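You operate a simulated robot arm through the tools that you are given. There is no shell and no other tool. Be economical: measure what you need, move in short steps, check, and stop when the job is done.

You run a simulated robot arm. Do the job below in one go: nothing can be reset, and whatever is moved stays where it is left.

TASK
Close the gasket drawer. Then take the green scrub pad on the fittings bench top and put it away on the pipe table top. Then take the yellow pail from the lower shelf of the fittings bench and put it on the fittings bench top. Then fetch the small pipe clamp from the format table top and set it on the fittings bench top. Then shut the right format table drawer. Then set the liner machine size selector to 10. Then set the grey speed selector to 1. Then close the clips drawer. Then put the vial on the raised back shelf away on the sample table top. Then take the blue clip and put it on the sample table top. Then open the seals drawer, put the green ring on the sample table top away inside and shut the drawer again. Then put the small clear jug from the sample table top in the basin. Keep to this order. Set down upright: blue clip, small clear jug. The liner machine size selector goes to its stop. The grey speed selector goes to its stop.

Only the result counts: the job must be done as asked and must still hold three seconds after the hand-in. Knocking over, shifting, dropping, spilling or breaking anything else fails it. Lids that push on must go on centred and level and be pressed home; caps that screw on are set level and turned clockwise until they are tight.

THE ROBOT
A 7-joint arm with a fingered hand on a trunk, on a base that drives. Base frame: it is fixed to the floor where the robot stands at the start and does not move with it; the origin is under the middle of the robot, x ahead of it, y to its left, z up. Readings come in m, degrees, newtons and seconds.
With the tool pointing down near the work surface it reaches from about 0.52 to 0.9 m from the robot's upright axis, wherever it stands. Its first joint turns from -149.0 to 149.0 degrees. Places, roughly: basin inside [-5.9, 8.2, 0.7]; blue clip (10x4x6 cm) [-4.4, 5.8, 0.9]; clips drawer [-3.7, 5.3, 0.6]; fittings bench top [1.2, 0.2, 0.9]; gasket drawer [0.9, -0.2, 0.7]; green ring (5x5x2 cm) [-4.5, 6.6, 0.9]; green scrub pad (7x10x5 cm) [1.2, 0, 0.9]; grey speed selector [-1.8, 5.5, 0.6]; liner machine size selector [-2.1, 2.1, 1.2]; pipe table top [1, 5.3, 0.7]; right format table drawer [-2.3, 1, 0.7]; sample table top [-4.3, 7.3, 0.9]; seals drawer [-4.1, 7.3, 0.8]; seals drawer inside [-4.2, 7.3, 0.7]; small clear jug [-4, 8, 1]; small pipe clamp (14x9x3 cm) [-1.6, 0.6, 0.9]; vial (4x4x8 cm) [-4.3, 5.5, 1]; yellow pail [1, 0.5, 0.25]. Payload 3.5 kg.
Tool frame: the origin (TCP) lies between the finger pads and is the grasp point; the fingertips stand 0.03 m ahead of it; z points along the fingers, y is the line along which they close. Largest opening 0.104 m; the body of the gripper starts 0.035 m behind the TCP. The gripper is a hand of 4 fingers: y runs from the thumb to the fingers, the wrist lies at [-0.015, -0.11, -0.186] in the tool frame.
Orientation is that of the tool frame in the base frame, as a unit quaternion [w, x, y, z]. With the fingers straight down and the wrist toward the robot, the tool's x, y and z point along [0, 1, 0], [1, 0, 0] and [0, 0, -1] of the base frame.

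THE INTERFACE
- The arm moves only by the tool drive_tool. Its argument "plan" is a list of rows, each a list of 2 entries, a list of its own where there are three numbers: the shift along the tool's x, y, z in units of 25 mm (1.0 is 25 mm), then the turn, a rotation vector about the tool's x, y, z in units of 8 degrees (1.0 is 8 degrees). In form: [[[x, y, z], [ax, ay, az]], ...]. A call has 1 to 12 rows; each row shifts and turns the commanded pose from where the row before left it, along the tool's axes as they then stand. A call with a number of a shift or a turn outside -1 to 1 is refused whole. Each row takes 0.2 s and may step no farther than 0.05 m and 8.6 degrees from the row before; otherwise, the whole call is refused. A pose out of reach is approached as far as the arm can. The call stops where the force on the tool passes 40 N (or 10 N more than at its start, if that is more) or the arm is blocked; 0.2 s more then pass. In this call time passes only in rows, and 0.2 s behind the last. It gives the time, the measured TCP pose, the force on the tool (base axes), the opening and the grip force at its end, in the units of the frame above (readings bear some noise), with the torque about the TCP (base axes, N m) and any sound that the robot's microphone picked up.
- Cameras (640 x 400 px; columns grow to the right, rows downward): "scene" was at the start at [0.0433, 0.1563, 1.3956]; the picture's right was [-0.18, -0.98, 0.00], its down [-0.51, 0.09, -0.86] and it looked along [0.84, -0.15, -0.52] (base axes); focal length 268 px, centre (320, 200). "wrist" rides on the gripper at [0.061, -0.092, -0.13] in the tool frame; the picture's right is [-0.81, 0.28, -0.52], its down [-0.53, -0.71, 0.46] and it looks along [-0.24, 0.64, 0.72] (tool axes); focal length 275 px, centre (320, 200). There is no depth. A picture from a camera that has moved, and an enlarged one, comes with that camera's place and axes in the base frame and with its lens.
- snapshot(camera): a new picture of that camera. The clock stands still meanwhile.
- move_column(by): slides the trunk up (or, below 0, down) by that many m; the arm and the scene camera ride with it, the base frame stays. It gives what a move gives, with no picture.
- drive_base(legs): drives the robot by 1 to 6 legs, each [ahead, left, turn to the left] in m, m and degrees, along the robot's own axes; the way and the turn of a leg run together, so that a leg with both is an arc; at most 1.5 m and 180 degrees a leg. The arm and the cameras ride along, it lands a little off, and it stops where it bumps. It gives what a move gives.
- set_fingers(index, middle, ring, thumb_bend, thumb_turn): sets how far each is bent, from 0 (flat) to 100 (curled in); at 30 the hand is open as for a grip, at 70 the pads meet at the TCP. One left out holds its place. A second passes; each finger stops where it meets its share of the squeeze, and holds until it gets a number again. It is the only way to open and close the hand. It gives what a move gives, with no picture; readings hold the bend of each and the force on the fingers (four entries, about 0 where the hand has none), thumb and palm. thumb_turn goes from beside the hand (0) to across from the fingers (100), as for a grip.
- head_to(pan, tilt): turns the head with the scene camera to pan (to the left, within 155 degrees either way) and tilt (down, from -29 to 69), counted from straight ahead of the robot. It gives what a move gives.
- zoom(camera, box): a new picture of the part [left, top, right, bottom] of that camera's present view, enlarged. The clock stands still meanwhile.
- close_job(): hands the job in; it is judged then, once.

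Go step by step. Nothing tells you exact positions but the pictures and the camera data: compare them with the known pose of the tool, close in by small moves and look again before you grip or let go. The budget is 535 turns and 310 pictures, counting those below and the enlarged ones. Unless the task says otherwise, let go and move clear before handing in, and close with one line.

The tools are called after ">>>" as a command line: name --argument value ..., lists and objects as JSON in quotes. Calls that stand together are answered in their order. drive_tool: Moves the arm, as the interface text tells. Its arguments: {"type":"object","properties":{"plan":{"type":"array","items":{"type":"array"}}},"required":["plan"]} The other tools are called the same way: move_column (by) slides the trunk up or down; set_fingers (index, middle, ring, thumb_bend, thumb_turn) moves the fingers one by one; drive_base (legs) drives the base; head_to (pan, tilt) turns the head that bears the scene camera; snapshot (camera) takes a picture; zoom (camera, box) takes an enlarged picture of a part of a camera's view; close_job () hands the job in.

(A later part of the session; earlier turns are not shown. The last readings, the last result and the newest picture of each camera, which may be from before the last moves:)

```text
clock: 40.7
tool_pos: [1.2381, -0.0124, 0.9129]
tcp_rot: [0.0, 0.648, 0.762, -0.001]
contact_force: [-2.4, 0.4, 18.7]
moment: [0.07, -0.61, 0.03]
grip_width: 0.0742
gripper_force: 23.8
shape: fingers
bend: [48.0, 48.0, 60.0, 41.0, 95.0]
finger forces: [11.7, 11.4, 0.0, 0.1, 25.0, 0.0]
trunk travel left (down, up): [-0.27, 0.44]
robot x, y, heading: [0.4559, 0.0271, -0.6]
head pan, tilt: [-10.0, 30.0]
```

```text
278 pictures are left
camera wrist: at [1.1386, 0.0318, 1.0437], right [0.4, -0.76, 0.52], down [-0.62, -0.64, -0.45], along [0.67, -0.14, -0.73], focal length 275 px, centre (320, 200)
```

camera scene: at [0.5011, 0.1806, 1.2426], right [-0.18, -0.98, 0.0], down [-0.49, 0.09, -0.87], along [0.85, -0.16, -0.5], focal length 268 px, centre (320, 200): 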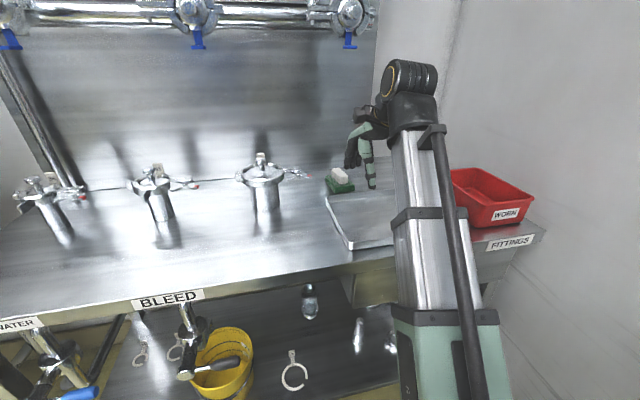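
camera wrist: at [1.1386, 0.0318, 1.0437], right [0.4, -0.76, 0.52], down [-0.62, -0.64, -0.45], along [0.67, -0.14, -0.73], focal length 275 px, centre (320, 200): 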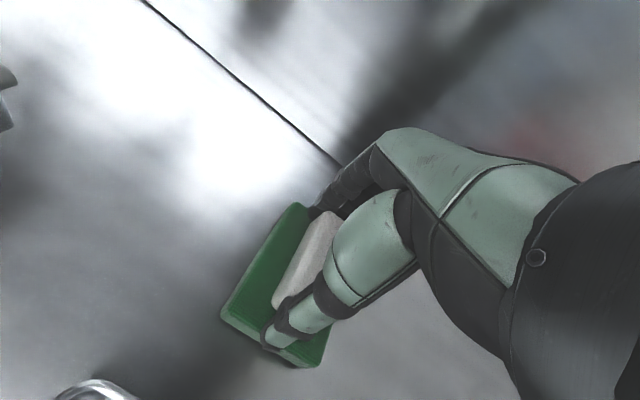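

Gripped at 7.4 cm, the block's length. I'll lift gently and check.

>>> drive_tool --plan '[[[0, 0, -0.3], [0, 0, 0]], [[0, 0, -0.3], [0, 0, 0]], [[0, 0, -0.4], [0, 0, 0]]]'

>>> snapshot --camera "wrist"

>>> zoom --camera "scene" --box '[290, 100, 450, 220]'

```text
clock: 41.5
tool_pos: [1.2421, -0.0131, 0.9381]
tcp_rot: [-0.001, 0.648, 0.762, -0.002]
contact_force: [-0.6, 1.1, -1.5]
moment: [-0.03, -0.01, 0.01]
grip_width: 0.0699
gripper_force: 22.4
shape: fingers
bend: [49.0, 50.0, 60.0, 44.0, 95.0]
finger forces: [12.1, 11.3, 0.0, 0.1, 21.5, 0.0]
trunk travel left (down, up): [-0.27, 0.44]
robot x, y, heading: [0.4541, 0.0275, -0.6]
head pan, tilt: [-10.0, 30.0]
```

```text
277 pictures are left
camera wrist: at [1.1411, 0.0319, 1.0667], right [0.4, -0.76, 0.52], down [-0.62, -0.64, -0.45], along [0.67, -0.14, -0.73], focal length 275 px, centre (320, 200)
```

wrist: 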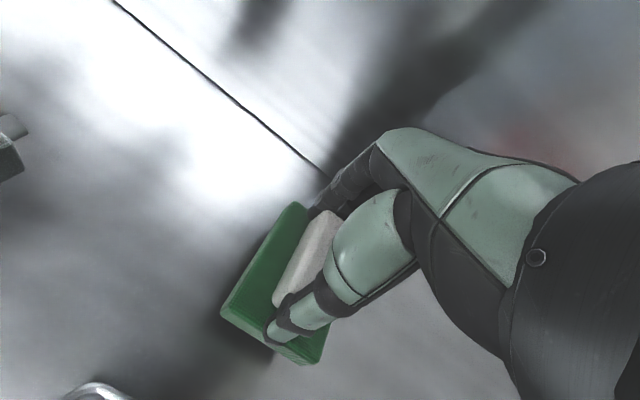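

```text
3.33 times, centred on (370, 160) of scene
camera zoom: at [0.5012, 0.1806, 1.2424], right [-0.18, -0.98, 0.0], down [-0.49, 0.09, -0.87], along [0.85, -0.16, -0.5], focal length 894 px, centre (153, 333)
```

zoom: 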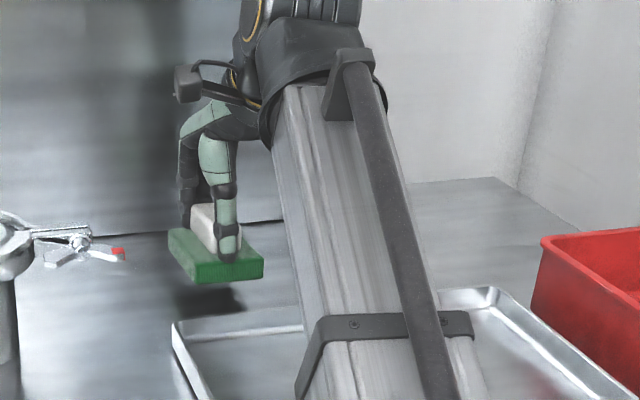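

The pad is lifted. I'll raise a bit more, back out, and look left toward the pipe table.

>>> drive_tool --plan '[[[0, -0.5, -0.6], [0, 0, 0]], [[0, -0.5, -0.6], [0, 0, 0]], [[0, -0.8, -0.2], [0, 0, 0]], [[0, -0.8, 0], [0, 0, 0]]]'

>>> drive_base --legs '[[-0.6, 0, 0]]'

>>> head_to --pan 75 --tilt 15

>>> snapshot --camera "scene"

>>> head_to --pan 140 --tilt 15

>>> snapshot --camera "scene"

```text
clock: 42.5
tool_pos: [1.1752, -0.0243, 0.9709]
tcp_rot: [-0.001, 0.648, 0.762, -0.001]
contact_force: [-0.3, -0.1, -1.2]
moment: [-0.03, 0.02, 0.01]
grip_width: 0.0698
gripper_force: 22.1
shape: fingers
bend: [49.0, 50.0, 60.0, 44.0, 95.0]
finger forces: [12.2, 10.8, 0.0, 0.0, 21.7, 0.1]
trunk travel left (down, up): [-0.27, 0.44]
robot x, y, heading: [0.4543, 0.0238, -0.4]
head pan, tilt: [-10.0, 30.0]
```

```text
clock: 45.9
tool_pos: [0.5703, -0.0152, 0.9706]
tcp_rot: [-0.001, 0.645, 0.764, -0.002]
contact_force: [-0.6, 0.5, -0.7]
moment: [-0.02, 0.0, 0.04]
grip_width: 0.0699
gripper_force: 21.7
shape: fingers
bend: [49.0, 50.0, 60.0, 44.0, 95.0]
finger forces: [12.0, 10.7, 0.0, 0.0, 21.7, 0.0]
trunk travel left (down, up): [-0.27, 0.44]
robot x, y, heading: [-0.1529, 0.0295, -0.5]
head pan, tilt: [-10.0, 30.0]
```

```text
clock: 47.5
tool_pos: [0.5724, -0.0153, 0.9705]
tcp_rot: [-0.001, 0.646, 0.763, -0.001]
contact_force: [-0.1, 0.2, -1.7]
moment: [0.04, 0.0, 0.02]
grip_width: 0.0697
gripper_force: 21.8
shape: fingers
bend: [49.0, 50.0, 60.0, 44.0, 95.0]
finger forces: [12.0, 10.7, 0.1, 0.1, 21.7, 0.0]
trunk travel left (down, up): [-0.27, 0.44]
robot x, y, heading: [-0.1496, 0.0303, -0.1]
head pan, tilt: [75.0, 15.0]
```

```text
275 pictures are left
camera scene: at [-0.1698, 0.2914, 1.2667], right [0.96, -0.26, 0.0], down [-0.07, -0.25, -0.97], along [0.25, 0.93, -0.26], focal length 268 px, centre (320, 200)
```

scene: 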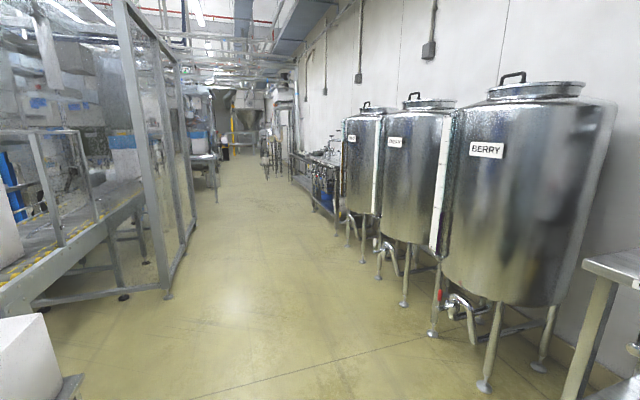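

```text
clock: 48.8
tool_pos: [0.5723, -0.015, 0.9706]
tcp_rot: [-0.002, 0.646, 0.763, -0.001]
contact_force: [-0.5, -0.3, -0.8]
moment: [-0.01, 0.01, -0.02]
grip_width: 0.0698
gripper_force: 22.4
shape: fingers
bend: [49.0, 50.0, 60.0, 44.0, 95.0]
finger forces: [12.0, 10.7, 0.0, 0.0, 21.7, 0.1]
trunk travel left (down, up): [-0.27, 0.44]
robot x, y, heading: [-0.1501, 0.0275, -0.1]
head pan, tilt: [140.0, 15.0]
```

```text
274 pictures are left
camera scene: at [-0.2657, 0.2616, 1.2667], right [0.65, 0.76, 0.0], down [0.2, -0.17, -0.97], along [-0.74, 0.62, -0.26], focal length 268 px, centre (320, 200)
```

scene: 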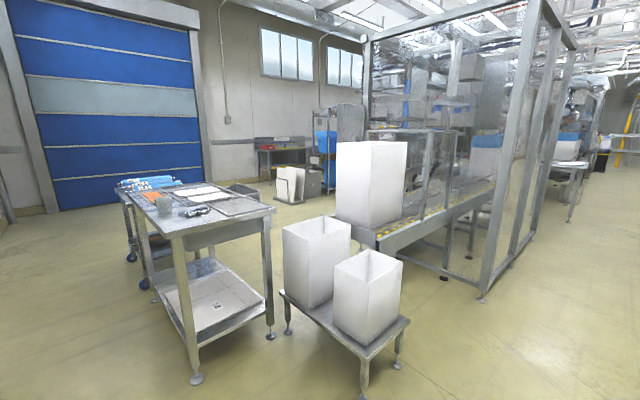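

The corridor runs along y between the enclosure and the tanks, with the pipe table beyond on the right. I'll turn left and drive up it.

>>> drive_base --legs '[[0, 0, 90], [1.5, -0.05, 0], [1.5, 0, 0], [0.8, 0, 0]]'

>>> head_to --pan -40 --tilt 20

>>> snapshot --camera "scene"

```text
refused: leg 2 is longer than a leg can be; nothing moved
```

```text
clock: 51.5
tool_pos: [0.5721, -0.0156, 0.9714]
tcp_rot: [-0.001, 0.646, 0.763, -0.002]
contact_force: [-0.3, -0.2, 0.5]
moment: [0.0, 0.0, 0.02]
grip_width: 0.0696
gripper_force: 22.2
shape: fingers
bend: [49.0, 50.0, 60.0, 44.0, 95.0]
finger forces: [12.1, 10.8, 0.0, 0.0, 21.7, 0.0]
trunk travel left (down, up): [-0.27, 0.44]
robot x, y, heading: [-0.1461, 0.0292, -0.2]
head pan, tilt: [-40.0, 20.0]
```

```text
273 pictures are left
camera scene: at [-0.1233, 0.1412, 1.2586], right [-0.65, -0.76, 0.0], down [-0.26, 0.22, -0.94], along [0.72, -0.61, -0.34], focal length 268 px, centre (320, 200)
```

scene: 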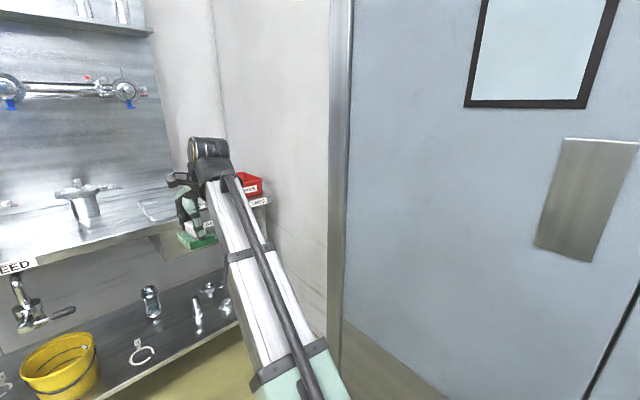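

>>> drive_base --legs '[[0, 0, 90], [1.4, -0.05, 0], [1.4, 0, 0], [1.0, 0, 0]]'

>>> snapshot --camera "scene"

```text
clock: 74.0
tool_pos: [0.1486, 4.6142, 0.9699]
tcp_rot: [0.0, -0.051, 0.999, -0.002]
contact_force: [0.5, -0.3, 0.7]
moment: [0.05, 0.02, 0.0]
grip_width: 0.069
gripper_force: 22.0
shape: fingers
bend: [49.0, 50.0, 60.0, 44.0, 95.0]
finger forces: [11.6, 10.0, 0.1, 0.0, 21.6, 0.0]
trunk travel left (down, up): [-0.27, 0.44]
robot x, y, heading: [0.0558, 3.8961, 86.1]
head pan, tilt: [-40.0, 20.0]
```

```text
272 pictures are left
camera scene: at [-0.0496, 3.9334, 1.2586], right [0.72, -0.69, 0.0], down [-0.24, -0.25, -0.94], along [0.65, 0.68, -0.34], focal length 268 px, centre (320, 200)
```

scene: 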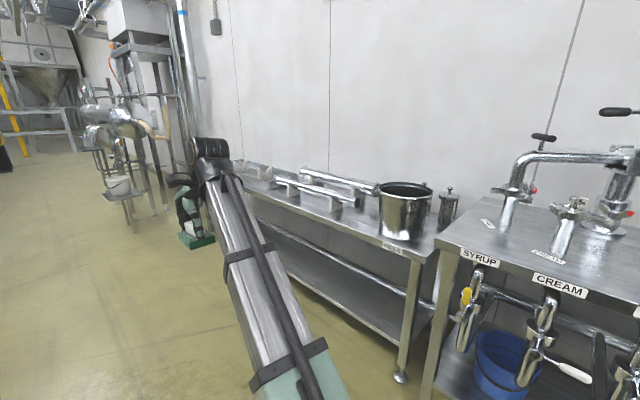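

>>> drive_base --legs '[[1.2, 0.15, 0], [0, 0, -86]]'

>>> head_to --pan 0 --tilt 30

>>> snapshot --camera "scene"

>>> snapshot --camera "wrist"

```text
clock: 83.8
tool_pos: [0.6809, 5.1115, 0.9697]
tcp_rot: [-0.001, 0.621, 0.784, -0.002]
contact_force: [0.5, 0.5, -0.6]
moment: [0.0, 0.0, 0.04]
grip_width: 0.0686
gripper_force: 20.7
shape: fingers
bend: [49.0, 50.0, 60.0, 44.0, 95.0]
finger forces: [11.0, 9.8, 0.0, 0.0, 20.3, 0.1]
trunk travel left (down, up): [-0.27, 0.44]
robot x, y, heading: [-0.0419, 5.109, 3.2]
head pan, tilt: [-40.0, 20.0]
```

```text
clock: 84.8
tool_pos: [0.6804, 5.1116, 0.9712]
tcp_rot: [-0.001, 0.621, 0.784, -0.001]
contact_force: [0.8, -0.2, -0.9]
moment: [-0.01, 0.06, -0.03]
grip_width: 0.0684
gripper_force: 20.1
shape: fingers
bend: [49.0, 50.0, 60.0, 44.0, 95.0]
finger forces: [11.1, 9.8, 0.0, 0.0, 20.3, 0.0]
trunk travel left (down, up): [-0.27, 0.44]
robot x, y, heading: [-0.0415, 5.1057, 3.3]
head pan, tilt: [0.0, 30.0]
```

```text
271 pictures are left
camera scene: at [-0.0076, 5.2824, 1.2425], right [0.06, -1.0, 0.0], down [-0.5, -0.03, -0.87], along [0.86, 0.05, -0.5], focal length 268 px, centre (320, 200)
```

scene: 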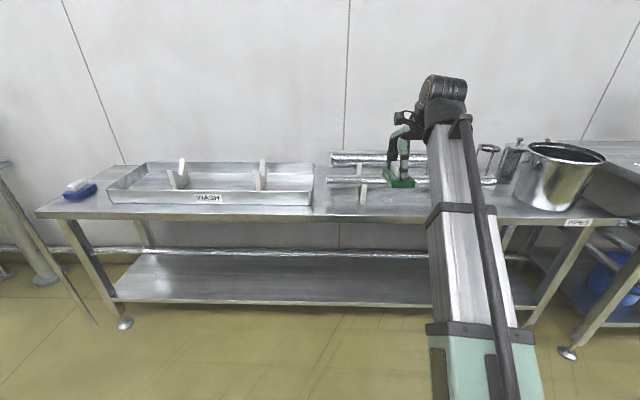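

```text
270 pictures are left
camera wrist: at [0.5775, 5.1486, 1.1008], right [0.46, -0.72, 0.52], down [-0.57, -0.68, -0.45], along [0.68, -0.09, -0.73], focal length 275 px, centre (320, 200)
```

wrist: 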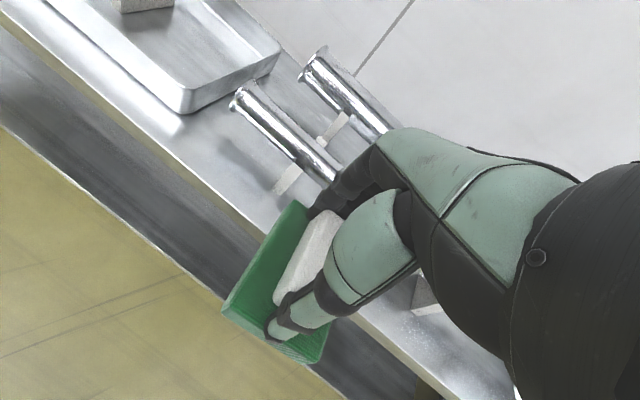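

There's a free patch of table near (0.855, 5.275), between the wash tray and the pipe supports. I'll stand diagonally so the pad's long side lies along the table.

>>> drive_base --legs '[[0, 0, 44.7], [-0.069, -0.455, 0]]'

>>> drive_tool --plan '[[[0, 0, 0], [0, 0, -0.875]], [[0, 0, 0], [0, 0, -0.875]], [[0, 0, 0], [0, 0, -0.875]], [[0, 0, 0], [0, 0, -0.875]], [[0, 0, 0], [0, 0, -0.875]]]'

>>> head_to --pan 0 --tilt 35

>>> snapshot --camera "scene"

>>> snapshot --camera "wrist"

```text
clock: 89.7
tool_pos: [0.7682, 5.2641, 0.9706]
tcp_rot: [-0.001, 0.274, 0.962, -0.002]
contact_force: [0.6, -0.5, -0.5]
moment: [-0.02, -0.01, 0.01]
grip_width: 0.068
gripper_force: 20.4
shape: fingers
bend: [49.0, 50.0, 60.0, 44.0, 95.0]
finger forces: [10.9, 9.6, 0.0, 0.0, 20.1, 0.0]
trunk travel left (down, up): [-0.27, 0.44]
robot x, y, heading: [0.2568, 4.7501, 48.7]
head pan, tilt: [0.0, 30.0]
```

```text
clock: 90.9
tool_pos: [0.7672, 5.2623, 0.9701]
tcp_rot: [-0.001, -0.03, 1.0, -0.002]
contact_force: [0.4, 0.0, -0.1]
moment: [-0.01, 0.02, 0.0]
grip_width: 0.068
gripper_force: 20.5
shape: fingers
bend: [49.0, 50.0, 60.0, 44.0, 96.0]
finger forces: [10.8, 9.5, 0.0, 0.1, 20.1, 0.0]
trunk travel left (down, up): [-0.27, 0.44]
robot x, y, heading: [0.2574, 4.7505, 48.7]
head pan, tilt: [0.0, 30.0]
```

```text
clock: 91.5
tool_pos: [0.7661, 5.2611, 0.969]
tcp_rot: [-0.001, -0.028, 1.0, -0.003]
contact_force: [-0.2, -0.2, -0.9]
moment: [-0.01, 0.01, -0.02]
grip_width: 0.0686
gripper_force: 19.9
shape: fingers
bend: [49.0, 50.0, 60.0, 44.0, 96.0]
finger forces: [10.9, 9.5, 0.1, 0.0, 20.2, 0.0]
trunk travel left (down, up): [-0.27, 0.44]
robot x, y, heading: [0.2594, 4.7558, 48.7]
head pan, tilt: [0.0, 35.0]
```

```text
269 pictures are left
camera scene: at [0.1599, 4.8977, 1.2347], right [0.75, -0.66, 0.0], down [-0.38, -0.43, -0.82], along [0.54, 0.61, -0.57], focal length 268 px, centre (320, 200)
```

scene: 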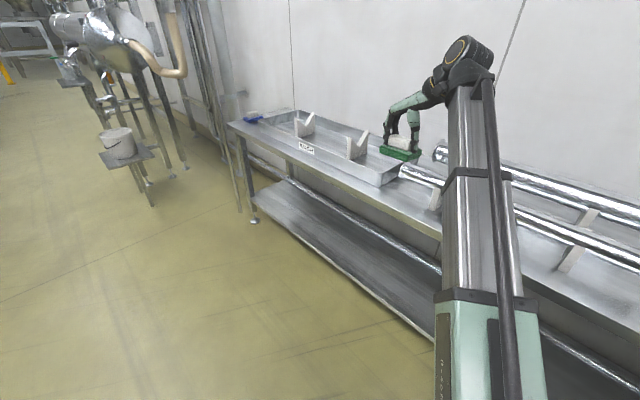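

```text
268 pictures are left
camera wrist: at [0.7113, 5.1666, 1.1002], right [0.79, 0.32, 0.51], down [0.57, -0.68, -0.45], along [0.21, 0.65, -0.73], focal length 275 px, centre (320, 200)
```

wrist: 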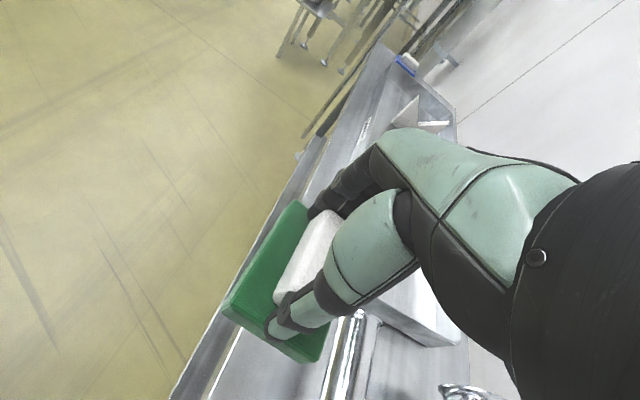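

I'll shift over the spot and lower by the trunk to just above the table.

>>> drive_tool --plan '[[[-0.9, 0.1, 0], [0, 0, 0]], [[-0.9, 0.15, 0], [0, 0, 0]], [[-0.85, 0.1, 0], [0, 0, 0]]]'

>>> move_column --by -0.15

>>> snapshot --camera "scene"

>>> snapshot --camera "wrist"

```text
clock: 92.3
tool_pos: [0.8347, 5.2745, 0.9718]
tcp_rot: [-0.001, -0.029, 1.0, -0.001]
contact_force: [0.4, 1.0, 0.2]
moment: [0.03, 0.01, 0.01]
grip_width: 0.0682
gripper_force: 20.2
shape: fingers
bend: [49.0, 50.0, 60.0, 44.0, 96.0]
finger forces: [10.8, 9.6, 0.0, 0.1, 20.1, 0.0]
trunk travel left (down, up): [-0.27, 0.44]
robot x, y, heading: [0.2573, 4.751, 48.6]
head pan, tilt: [0.0, 35.0]
```

```text
clock: 94.1
tool_pos: [0.8344, 5.2749, 0.8213]
tcp_rot: [-0.001, -0.029, 1.0, -0.001]
contact_force: [-0.1, -0.2, -0.7]
moment: [-0.01, 0.0, 0.04]
grip_width: 0.0682
gripper_force: 20.2
shape: fingers
bend: [49.0, 50.0, 60.0, 44.0, 96.0]
finger forces: [10.8, 9.5, 0.0, 0.0, 20.2, 0.1]
trunk travel left (down, up): [-0.12, 0.59]
robot x, y, heading: [0.2591, 4.7441, 48.6]
head pan, tilt: [0.0, 35.0]
```

```text
267 pictures are left
camera scene: at [0.1599, 4.8977, 1.0848], right [0.75, -0.66, 0.0], down [-0.38, -0.43, -0.82], along [0.54, 0.61, -0.57], focal length 268 px, centre (320, 200)
```

scene: 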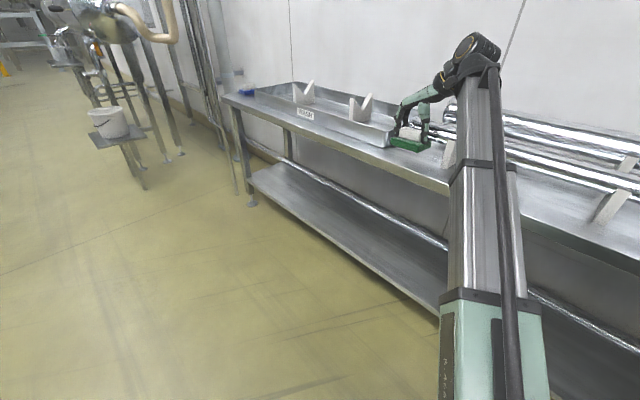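

```text
266 pictures are left
camera wrist: at [0.7782, 5.1784, 0.952], right [0.79, 0.32, 0.51], down [0.57, -0.68, -0.45], along [0.21, 0.65, -0.73], focal length 275 px, centre (320, 200)
```

wrist: 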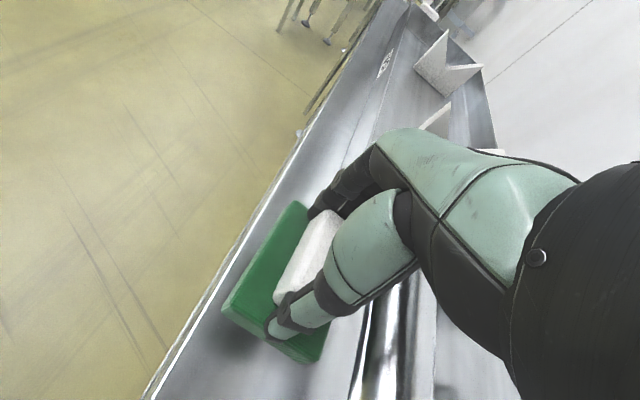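

>>> zoom --camera "scene" --box '[350, 90, 480, 190]'

>>> zoom --camera "wrist" --box '[180, 180, 420, 400]'

```text
4.00 times, centred on (415, 140) of scene
camera zoom: at [0.1599, 4.8977, 1.0848], right [0.75, -0.66, 0.0], down [-0.38, -0.43, -0.82], along [0.54, 0.61, -0.57], focal length 1073 px, centre (-60, 440)
```

zoom: 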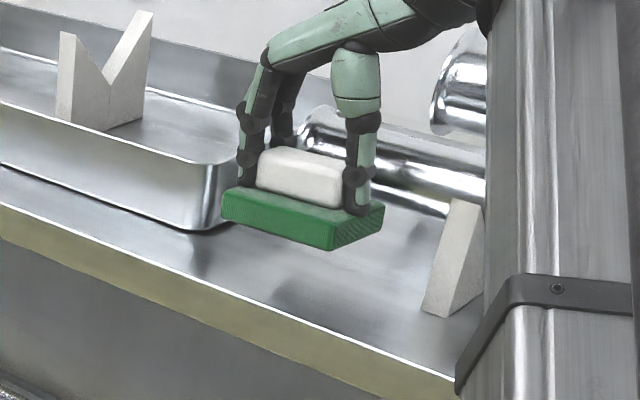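

```text
1.82 times, centred on (300, 290) of wrist
camera zoom: at [0.7782, 5.1784, 0.952], right [0.79, 0.32, 0.51], down [0.57, -0.68, -0.45], along [0.21, 0.65, -0.73], focal length 500 px, centre (356, 36)
```

zoom: 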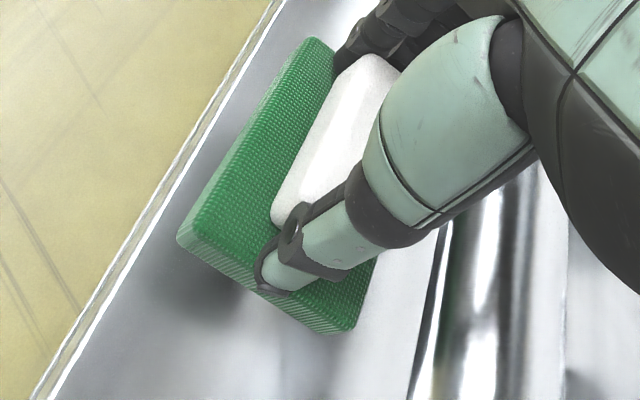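

Well placed over the clear patch. Lowering in small steps until contact.

>>> drive_tool --plan '[[[0, 0, 0.4], [0, 0, 0]], [[0, 0, 0.4], [0, 0, 0]], [[0, 0, 0.4], [0, 0, 0]], [[0, 0, 0.3], [0, 0, 0]]]'

>>> zoom --camera "scene" --box '[350, 90, 480, 190]'

```text
clock: 95.1
tool_pos: [0.8344, 5.2749, 0.7843]
tcp_rot: [-0.001, -0.029, 1.0, -0.002]
contact_force: [-0.1, 0.2, -0.7]
moment: [-0.01, 0.02, 0.0]
grip_width: 0.0678
gripper_force: 20.1
shape: fingers
bend: [49.0, 50.0, 60.0, 44.0, 96.0]
finger forces: [10.9, 9.4, 0.1, 0.1, 20.3, 0.0]
trunk travel left (down, up): [-0.12, 0.59]
robot x, y, heading: [0.2591, 4.753, 48.5]
head pan, tilt: [0.0, 35.0]
```

```text
4.00 times, centred on (415, 140) of scene
camera zoom: at [0.1599, 4.8977, 1.0847], right [0.75, -0.66, 0.0], down [-0.38, -0.43, -0.82], along [0.54, 0.61, -0.57], focal length 1073 px, centre (-60, 440)
```

zoom: 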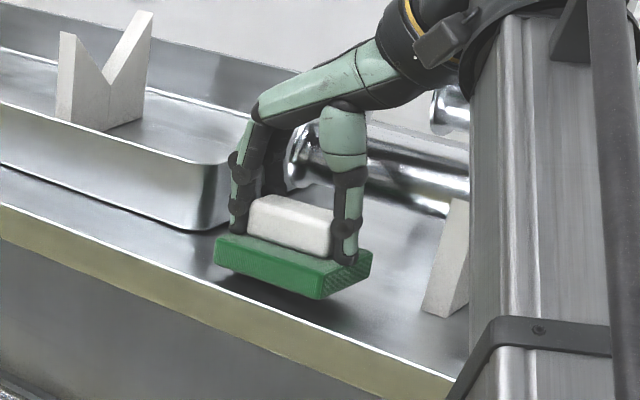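

>>> drive_tool --plan '[[[0, 0, 0.25], [0, 0, 0]], [[0, 0, 0.25], [0, 0, 0]]]'

>>> zoom --camera "scene" --box '[350, 90, 480, 190]'

```text
clock: 95.7
tool_pos: [0.832, 5.2732, 0.7754]
tcp_rot: [0.0, -0.029, 1.0, 0.001]
contact_force: [-0.4, -0.4, 20.9]
moment: [0.88, -0.17, 0.02]
grip_width: 0.068
gripper_force: 28.8
shape: fingers
bend: [49.0, 49.0, 60.0, 44.0, 96.0]
finger forces: [11.9, 23.4, 0.0, 0.0, 22.3, 0.1]
trunk travel left (down, up): [-0.12, 0.59]
robot x, y, heading: [0.2587, 4.7491, 48.7]
head pan, tilt: [0.0, 35.0]
```

```text
4.00 times, centred on (415, 140) of scene
camera zoom: at [0.1587, 4.8966, 1.0853], right [0.75, -0.66, 0.0], down [-0.38, -0.43, -0.82], along [0.54, 0.61, -0.57], focal length 1073 px, centre (-60, 440)
```

zoom: 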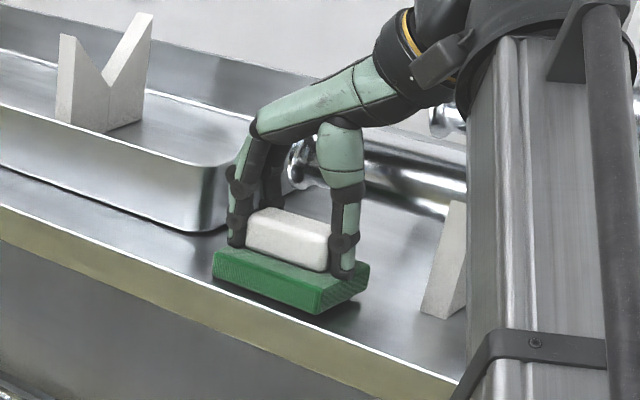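

Contact at 21 N; the pad is on the table. Releasing and lifting clear.

>>> set_fingers --index 30 --middle 30 --ring 30 --thumb_bend 30

>>> drive_tool --plan '[[[0, 0, -0.5], [0, 0, 0]], [[0, 0, -0.8], [0, 0, 0]], [[0, 0, -0.8], [0, 0, 0]], [[0, 0, -0.8], [0, 0, 0]], [[0, 0, -0.8], [0, 0, 0]]]'

>>> zoom --camera "scene" --box '[350, 90, 480, 190]'

```text
clock: 96.7
tool_pos: [0.8329, 5.2735, 0.7726]
tcp_rot: [0.0, -0.029, 1.0, -0.002]
contact_force: [0.3, 0.5, 0.8]
moment: [0.0, -0.01, -0.01]
grip_width: 0.1032
gripper_force: 0.1
shape: fingers
bend: [30.0, 30.0, 30.0, 30.0, 97.0]
finger forces: [0.1, 0.0, 0.1, 0.0, 0.1, 0.0]
trunk travel left (down, up): [-0.12, 0.59]
robot x, y, heading: [0.261, 4.7494, 48.4]
head pan, tilt: [0.0, 35.0]
```

```text
clock: 97.9
tool_pos: [0.8336, 5.2743, 0.8644]
tcp_rot: [0.0, -0.029, 1.0, -0.001]
contact_force: [0.0, 0.5, -0.3]
moment: [0.0, -0.03, -0.01]
grip_width: 0.1027
gripper_force: 0.1
shape: fingers
bend: [30.0, 30.0, 30.0, 30.0, 97.0]
finger forces: [0.1, 0.0, 0.0, 0.1, 0.0, 0.1]
trunk travel left (down, up): [-0.12, 0.59]
robot x, y, heading: [0.2619, 4.7523, 48.7]
head pan, tilt: [0.0, 35.0]
```

```text
4.00 times, centred on (415, 140) of scene
camera zoom: at [0.1599, 4.8977, 1.0847], right [0.75, -0.66, 0.0], down [-0.38, -0.43, -0.82], along [0.54, 0.61, -0.57], focal length 1073 px, centre (-60, 440)
```

zoom: 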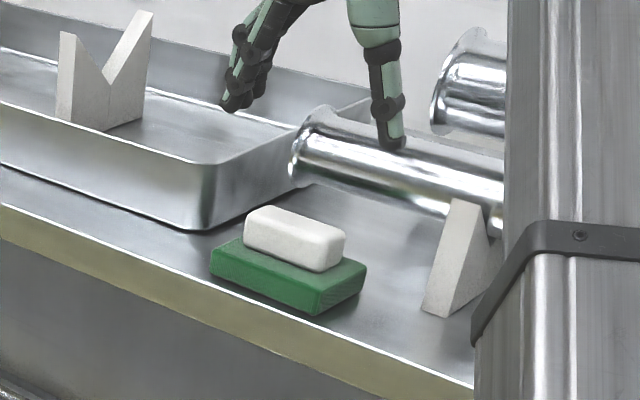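

Pad is placed. Now back to the fittings bench for the yellow pail: raise, back out, turn, and drive down the corridor.

>>> move_column --by 0.3

>>> drive_base --legs '[[-0.38, 0.05, 0], [0, 0, -138.7], [1.4, 0, 0], [1.4, 0, 0], [0.75, 0, 0]]'

>>> head_to --pan 30 --tilt 25

>>> snapshot --camera "scene"

```text
clock: 100.9
tool_pos: [0.8336, 5.2751, 1.1641]
tcp_rot: [-0.001, -0.029, 1.0, -0.002]
contact_force: [-0.2, 0.3, -0.1]
moment: [0.0, 0.02, 0.0]
grip_width: 0.1028
gripper_force: 0.1
shape: fingers
bend: [30.0, 30.0, 30.0, 30.0, 97.0]
finger forces: [0.1, 0.0, 0.1, 0.0, 0.1, 0.0]
trunk travel left (down, up): [-0.42, 0.29]
robot x, y, heading: [0.2637, 4.7497, 48.4]
head pan, tilt: [0.0, 35.0]
```

```text
clock: 126.2
tool_pos: [-0.2594, 0.1257, 1.1649]
tcp_rot: [-0.002, 0.933, 0.359, 0.0]
contact_force: [0.0, 0.2, 0.0]
moment: [-0.02, -0.04, -0.04]
grip_width: 0.1029
gripper_force: 0.1
shape: fingers
bend: [30.0, 30.0, 30.0, 30.0, 97.0]
finger forces: [0.0, 0.1, 0.1, 0.0, 0.0, 0.0]
trunk travel left (down, up): [-0.42, 0.29]
robot x, y, heading: [-0.136, 0.8969, -92.6]
head pan, tilt: [0.0, 35.0]
```

```text
clock: 127.1
tool_pos: [-0.2587, 0.1256, 1.1653]
tcp_rot: [-0.001, 0.933, 0.359, 0.0]
contact_force: [-0.1, 0.5, -0.3]
moment: [0.01, 0.03, 0.01]
grip_width: 0.1026
gripper_force: 0.0
shape: fingers
bend: [30.0, 30.0, 30.0, 30.0, 97.0]
finger forces: [0.0, 0.0, 0.0, 0.0, 0.0, 0.0]
trunk travel left (down, up): [-0.42, 0.29]
robot x, y, heading: [-0.1359, 0.8984, -92.8]
head pan, tilt: [30.0, 25.0]
```

```text
260 pictures are left
camera scene: at [0.0741, 0.8527, 1.4005], right [-0.89, -0.46, 0.0], down [-0.19, 0.38, -0.91], along [0.42, -0.81, -0.42], focal length 268 px, centre (320, 200)
```

scene: 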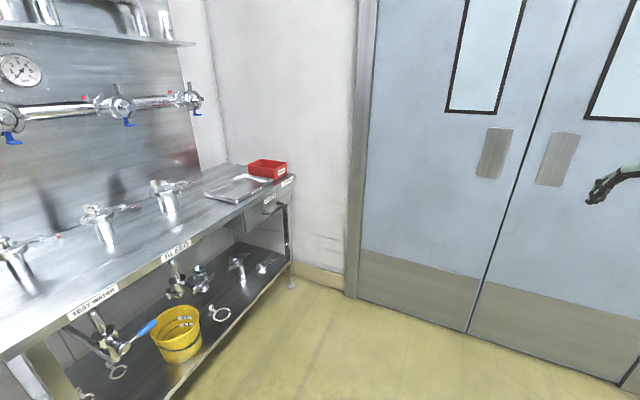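

>>> drive_base --legs '[[0.35, 0, 0], [0, 0, 92.7]]'

>>> head_to --pan 0 --tilt 40

>>> move_column --by -0.4

>>> snapshot --camera "scene"

>>> snapshot --camera "wrist"

```text
clock: 133.4
tool_pos: [0.6194, 0.4838, 1.1643]
tcp_rot: [-0.002, 0.369, 0.929, -0.001]
contact_force: [0.1, 0.1, -0.5]
moment: [-0.02, -0.01, -0.01]
grip_width: 0.1028
gripper_force: 0.1
shape: fingers
bend: [30.0, 30.0, 30.0, 30.0, 97.0]
finger forces: [0.0, 0.0, 0.0, 0.0, 0.1, 0.0]
trunk travel left (down, up): [-0.42, 0.29]
robot x, y, heading: [-0.157, 0.5459, 2.0]
head pan, tilt: [30.0, 25.0]
```

```text
clock: 134.4
tool_pos: [0.6197, 0.4831, 1.1657]
tcp_rot: [-0.002, 0.369, 0.929, -0.001]
contact_force: [-0.1, 0.1, -0.2]
moment: [-0.01, -0.01, 0.01]
grip_width: 0.1028
gripper_force: 0.1
shape: fingers
bend: [30.0, 30.0, 30.0, 30.0, 97.0]
finger forces: [0.1, 0.0, 0.0, 0.1, 0.0, 0.0]
trunk travel left (down, up): [-0.42, 0.29]
robot x, y, heading: [-0.1594, 0.5412, 1.9]
head pan, tilt: [0.0, 40.0]
```

```text
clock: 138.2
tool_pos: [0.6205, 0.4851, 0.7659]
tcp_rot: [-0.001, 0.369, 0.929, -0.002]
contact_force: [-0.6, 0.1, 0.0]
moment: [-0.02, -0.01, 0.01]
grip_width: 0.1028
gripper_force: 0.1
shape: fingers
bend: [30.0, 30.0, 30.0, 30.0, 97.0]
finger forces: [0.1, 0.0, 0.0, 0.0, 0.0, 0.1]
trunk travel left (down, up): [-0.02, 0.69]
robot x, y, heading: [-0.1549, 0.5374, 2.1]
head pan, tilt: [0.0, 40.0]
```

```text
259 pictures are left
camera scene: at [-0.1228, 0.714, 0.9772], right [0.03, -1.0, 0.0], down [-0.64, -0.02, -0.77], along [0.77, 0.03, -0.64], focal length 268 px, centre (320, 200)
```

scene: 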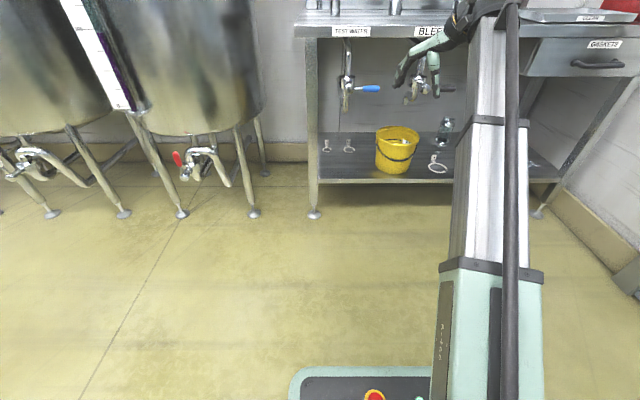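

```text
258 pictures are left
camera wrist: at [0.5125, 0.4574, 0.8958], right [0.78, -0.35, 0.51], down [-0.1, -0.89, -0.45], along [0.62, 0.3, -0.73], focal length 275 px, centre (320, 200)
```

wrist: 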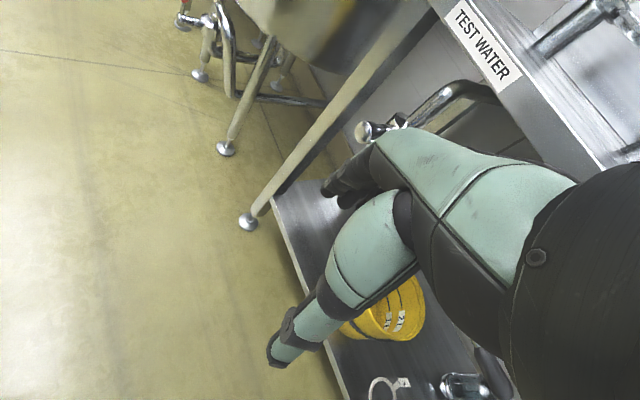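

>>> zoom --camera "scene" --box '[310, 70, 470, 190]'

```text
3.33 times, centred on (390, 130) of scene
camera zoom: at [-0.1228, 0.714, 0.9772], right [0.03, -1.0, 0.0], down [-0.64, -0.02, -0.77], along [0.77, 0.03, -0.64], focal length 894 px, centre (87, 433)
```

zoom: 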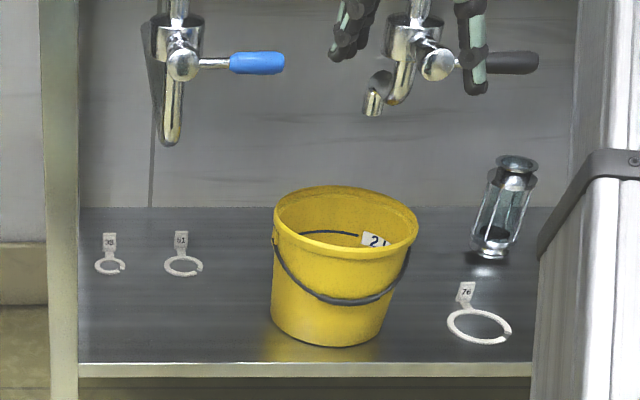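

The pail stands at about (1.01, 0.40), rim diameter 0.20, rim z near 0.42, with a tap and lever hanging over it. I'll grip the right-front rim with the hand tilted 45°, fingers inside. First I'll stand further right and angled.

>>> drive_base --legs '[[0.12, -0.49, 0], [0, 0, 23]]'

>>> head_to --pan 0 --tilt 35

>>> snapshot --camera "scene"

```text
clock: 142.3
tool_pos: [0.7199, 0.3025, 0.7657]
tcp_rot: [-0.001, 0.181, 0.984, -0.001]
contact_force: [-0.1, 0.0, -0.3]
moment: [0.02, 0.02, 0.02]
grip_width: 0.1027
gripper_force: 0.0
shape: fingers
bend: [30.0, 30.0, 30.0, 30.0, 97.0]
finger forces: [0.1, 0.1, 0.1, 0.0, 0.1, 0.0]
trunk travel left (down, up): [-0.02, 0.69]
robot x, y, heading: [-0.014, 0.0579, 24.4]
head pan, tilt: [0.0, 40.0]
```

```text
clock: 143.0
tool_pos: [0.7207, 0.3021, 0.7643]
tcp_rot: [-0.002, 0.18, 0.984, -0.002]
contact_force: [0.4, -0.2, -0.2]
moment: [-0.03, -0.01, -0.01]
grip_width: 0.103
gripper_force: 0.0
shape: fingers
bend: [30.0, 30.0, 30.0, 30.0, 97.0]
finger forces: [0.0, 0.0, 0.0, 0.1, 0.1, 0.0]
trunk travel left (down, up): [-0.02, 0.69]
robot x, y, heading: [-0.021, 0.0586, 24.6]
head pan, tilt: [0.0, 35.0]
```

```text
256 pictures are left
camera scene: at [-0.05, 0.2336, 0.9847], right [0.41, -0.91, 0.0], down [-0.52, -0.24, -0.82], along [0.75, 0.34, -0.57], focal length 268 px, centre (320, 200)
```

scene: 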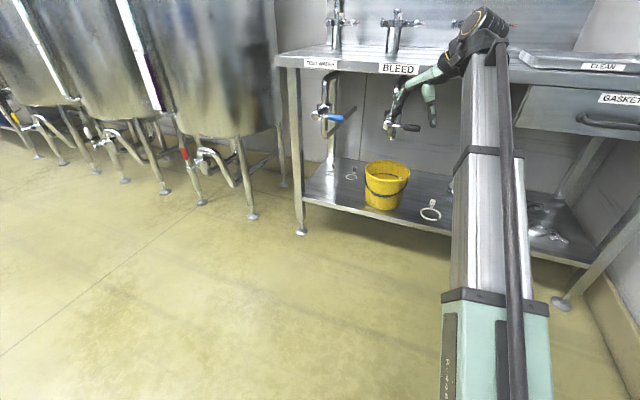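

>>> zoom --camera "scene" --box '[300, 70, 460, 230]'

```text
2.50 times, centred on (380, 150) of scene
camera zoom: at [-0.05, 0.2336, 0.9847], right [0.41, -0.91, 0.0], down [-0.52, -0.24, -0.82], along [0.75, 0.34, -0.57], focal length 670 px, centre (170, 325)
```

zoom: 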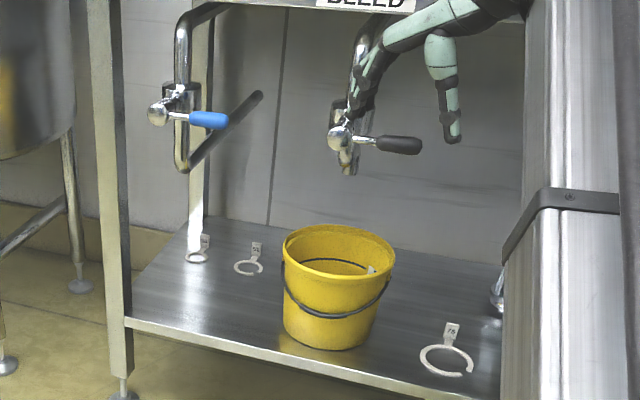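

Pail rim centre about (1.03, 0.397, 0.415); the tap lever lies at z 0.685 in front of the bench. I'll tilt the hand 45°, then lower it in front.

>>> drive_tool --plan '[[[0, -0.5, 0], [0, -0.94, 0]], [[0, -0.5, 0], [0, -0.94, 0]], [[0, -0.5, 0], [0, -0.94, 0]], [[0, -0.5, 0], [0, -0.94, 0]], [[0, -0.5, 0], [0, -0.94, 0]], [[0, -0.5, 0], [0, -0.94, 0]]]'

>>> drive_tool --plan '[[[0.85, 0, 0.85], [0, 0, 0]], [[0.85, 0, 0.85], [0, 0, 0]], [[0.85, 0, 0.85], [0, 0, 0]], [[0.85, 0, 0.85], [0, 0, 0]], [[0.85, 0, 0.85], [0, 0, 0]], [[0.85, 0, 0.85], [0, 0, 0]], [[0.85, 0, 0.85], [0, 0, 0]], [[0.85, 0, 0.85], [0, 0, 0]]]'

>>> snapshot --camera "scene"

>>> snapshot --camera "wrist"

```text
clock: 144.4
tool_pos: [0.6928, 0.2328, 0.7671]
tcp_rot: [0.378, 0.166, 0.908, -0.071]
contact_force: [0.0, -0.3, 0.2]
moment: [-0.01, 0.02, 0.01]
grip_width: 0.1028
gripper_force: 0.0
shape: fingers
bend: [30.0, 30.0, 30.0, 30.0, 97.0]
finger forces: [0.0, 0.0, 0.1, 0.0, 0.1, 0.0]
trunk travel left (down, up): [-0.02, 0.69]
robot x, y, heading: [-0.0169, 0.0579, 24.4]
head pan, tilt: [0.0, 35.0]
```

```text
clock: 146.2
tool_pos: [0.696, 0.2303, 0.525]
tcp_rot: [0.376, 0.166, 0.909, -0.071]
contact_force: [-0.4, 0.0, -0.4]
moment: [0.0, 0.02, -0.02]
grip_width: 0.1028
gripper_force: 0.1
shape: fingers
bend: [30.0, 30.0, 30.0, 30.0, 97.0]
finger forces: [0.0, 0.0, 0.1, 0.0, 0.1, 0.1]
trunk travel left (down, up): [-0.02, 0.69]
robot x, y, heading: [-0.0183, 0.0573, 24.2]
head pan, tilt: [0.0, 35.0]
```

```text
254 pictures are left
camera scene: at [-0.05, 0.2336, 0.9848], right [0.41, -0.91, 0.0], down [-0.52, -0.24, -0.82], along [0.75, 0.34, -0.57], focal length 268 px, centre (320, 200)
```

scene: 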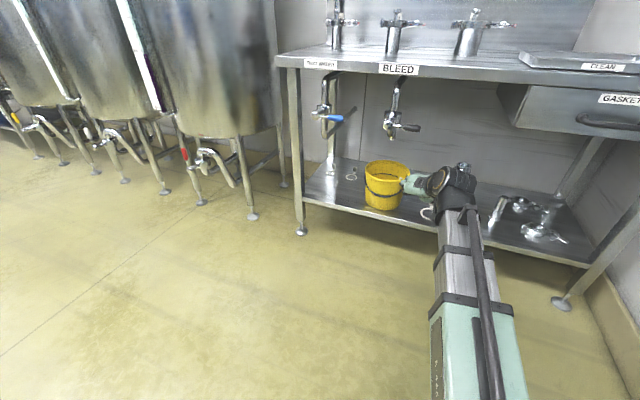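

```text
253 pictures are left
camera wrist: at [0.5366, 0.1914, 0.5742], right [0.29, 0.19, 0.94], down [0.4, -0.92, 0.06], along [0.87, 0.36, -0.34], focal length 275 px, centre (320, 200)
```

wrist: 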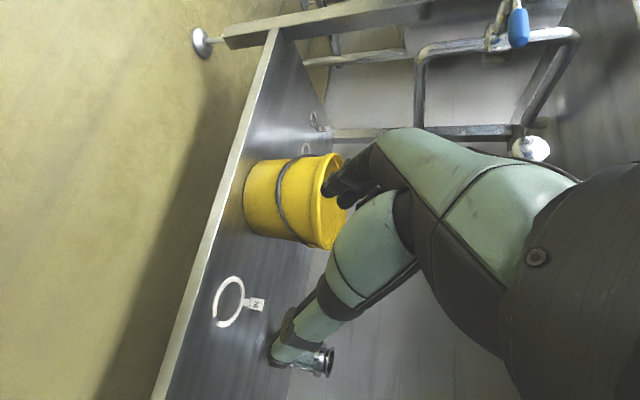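

Works well. I'll lower to rim-clearing height and drive ahead toward the pail.

>>> drive_tool --plan '[[[0.66, 0, 0.66], [0, 0, 0]], [[0.66, 0, 0.66], [0, 0, 0]], [[0.62, 0, 0.62], [0, 0, 0]]]'

>>> drive_base --legs '[[0.17, -0.045, 0]]'

>>> zoom --camera "scene" --box '[240, 50, 520, 250]'

>>> snapshot --camera "wrist"

```text
clock: 147.0
tool_pos: [0.6929, 0.2305, 0.4559]
tcp_rot: [0.375, 0.167, 0.909, -0.071]
contact_force: [0.1, 0.0, -0.2]
moment: [-0.03, 0.04, 0.03]
grip_width: 0.1029
gripper_force: 0.1
shape: fingers
bend: [30.0, 30.0, 30.0, 30.0, 97.0]
finger forces: [0.0, 0.0, 0.1, 0.0, 0.1, 0.0]
trunk travel left (down, up): [-0.02, 0.69]
robot x, y, heading: [-0.0162, 0.0613, 24.5]
head pan, tilt: [0.0, 35.0]
```

```text
clock: 148.5
tool_pos: [0.8659, 0.2574, 0.456]
tcp_rot: [0.376, 0.167, 0.909, -0.071]
contact_force: [-0.1, -0.6, -0.3]
moment: [0.01, -0.01, 0.0]
grip_width: 0.1027
gripper_force: 0.0
shape: fingers
bend: [30.0, 30.0, 30.0, 30.0, 97.0]
finger forces: [0.1, 0.0, 0.0, 0.0, 0.0, 0.0]
trunk travel left (down, up): [-0.02, 0.69]
robot x, y, heading: [0.1567, 0.0866, 24.4]
head pan, tilt: [0.0, 35.0]
```

```text
2.00 times, centred on (380, 150) of scene
camera zoom: at [0.1228, 0.2613, 0.9847], right [0.41, -0.91, 0.0], down [-0.52, -0.24, -0.82], along [0.75, 0.34, -0.57], focal length 536 px, centre (200, 300)
```

zoom: 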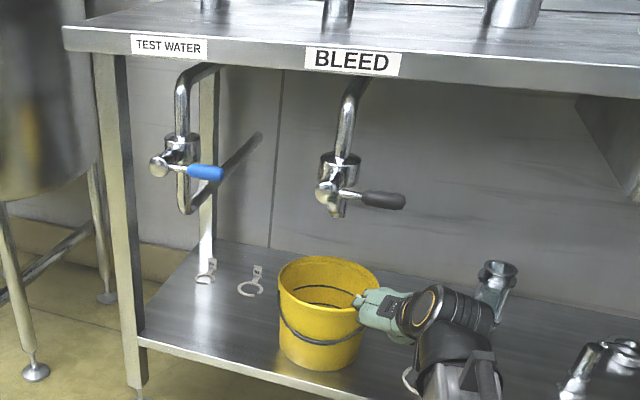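

```text
251 pictures are left
camera wrist: at [0.7065, 0.219, 0.5052], right [0.29, 0.19, 0.94], down [0.4, -0.92, 0.06], along [0.87, 0.36, -0.34], focal length 275 px, centre (320, 200)
```

wrist: 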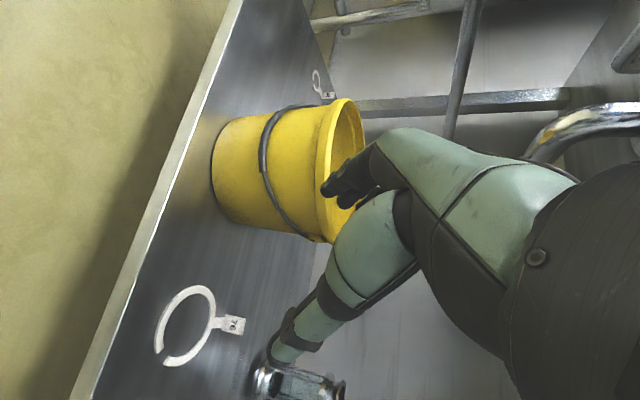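

>>> drive_tool --plan '[[[-0.3, 0, -0.3], [0, 0, 0]], [[-0.725, 0.9, 0.725], [0, 0, 0]], [[-0.725, 0.9, 0.725], [0, 0, 0]], [[-0.725, 0.9, 0.725], [0, 0, 0]]]'

>>> zoom --camera "scene" --box '[300, 100, 500, 250]'

>>> snapshot --camera "wrist"

```text
clock: 149.5
tool_pos: [0.9618, 0.2917, 0.4672]
tcp_rot: [0.377, 0.167, 0.908, -0.071]
contact_force: [-0.6, 0.6, -0.4]
moment: [-0.03, 0.02, -0.01]
grip_width: 0.1032
gripper_force: 0.1
shape: fingers
bend: [30.0, 30.0, 30.0, 30.0, 97.0]
finger forces: [0.0, 0.0, 0.0, 0.1, 0.0, 0.1]
trunk travel left (down, up): [-0.02, 0.69]
robot x, y, heading: [0.1565, 0.0869, 24.3]
head pan, tilt: [0.0, 35.0]
```

```text
2.67 times, centred on (400, 175) of scene
camera zoom: at [0.1228, 0.2613, 0.9847], right [0.41, -0.91, 0.0], down [-0.52, -0.24, -0.82], along [0.75, 0.34, -0.57], focal length 715 px, centre (107, 267)
```

zoom: 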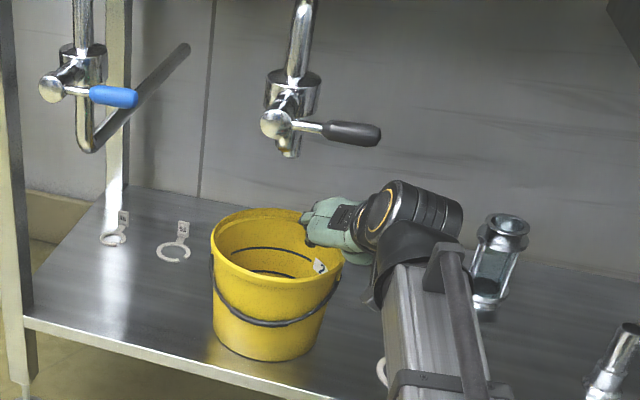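

```text
249 pictures are left
camera wrist: at [0.8034, 0.2534, 0.5162], right [0.29, 0.19, 0.94], down [0.4, -0.92, 0.06], along [0.87, 0.36, -0.34], focal length 275 px, centre (320, 200)
```

wrist: 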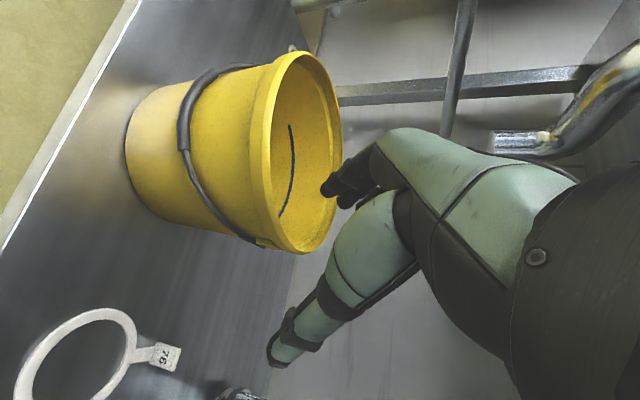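

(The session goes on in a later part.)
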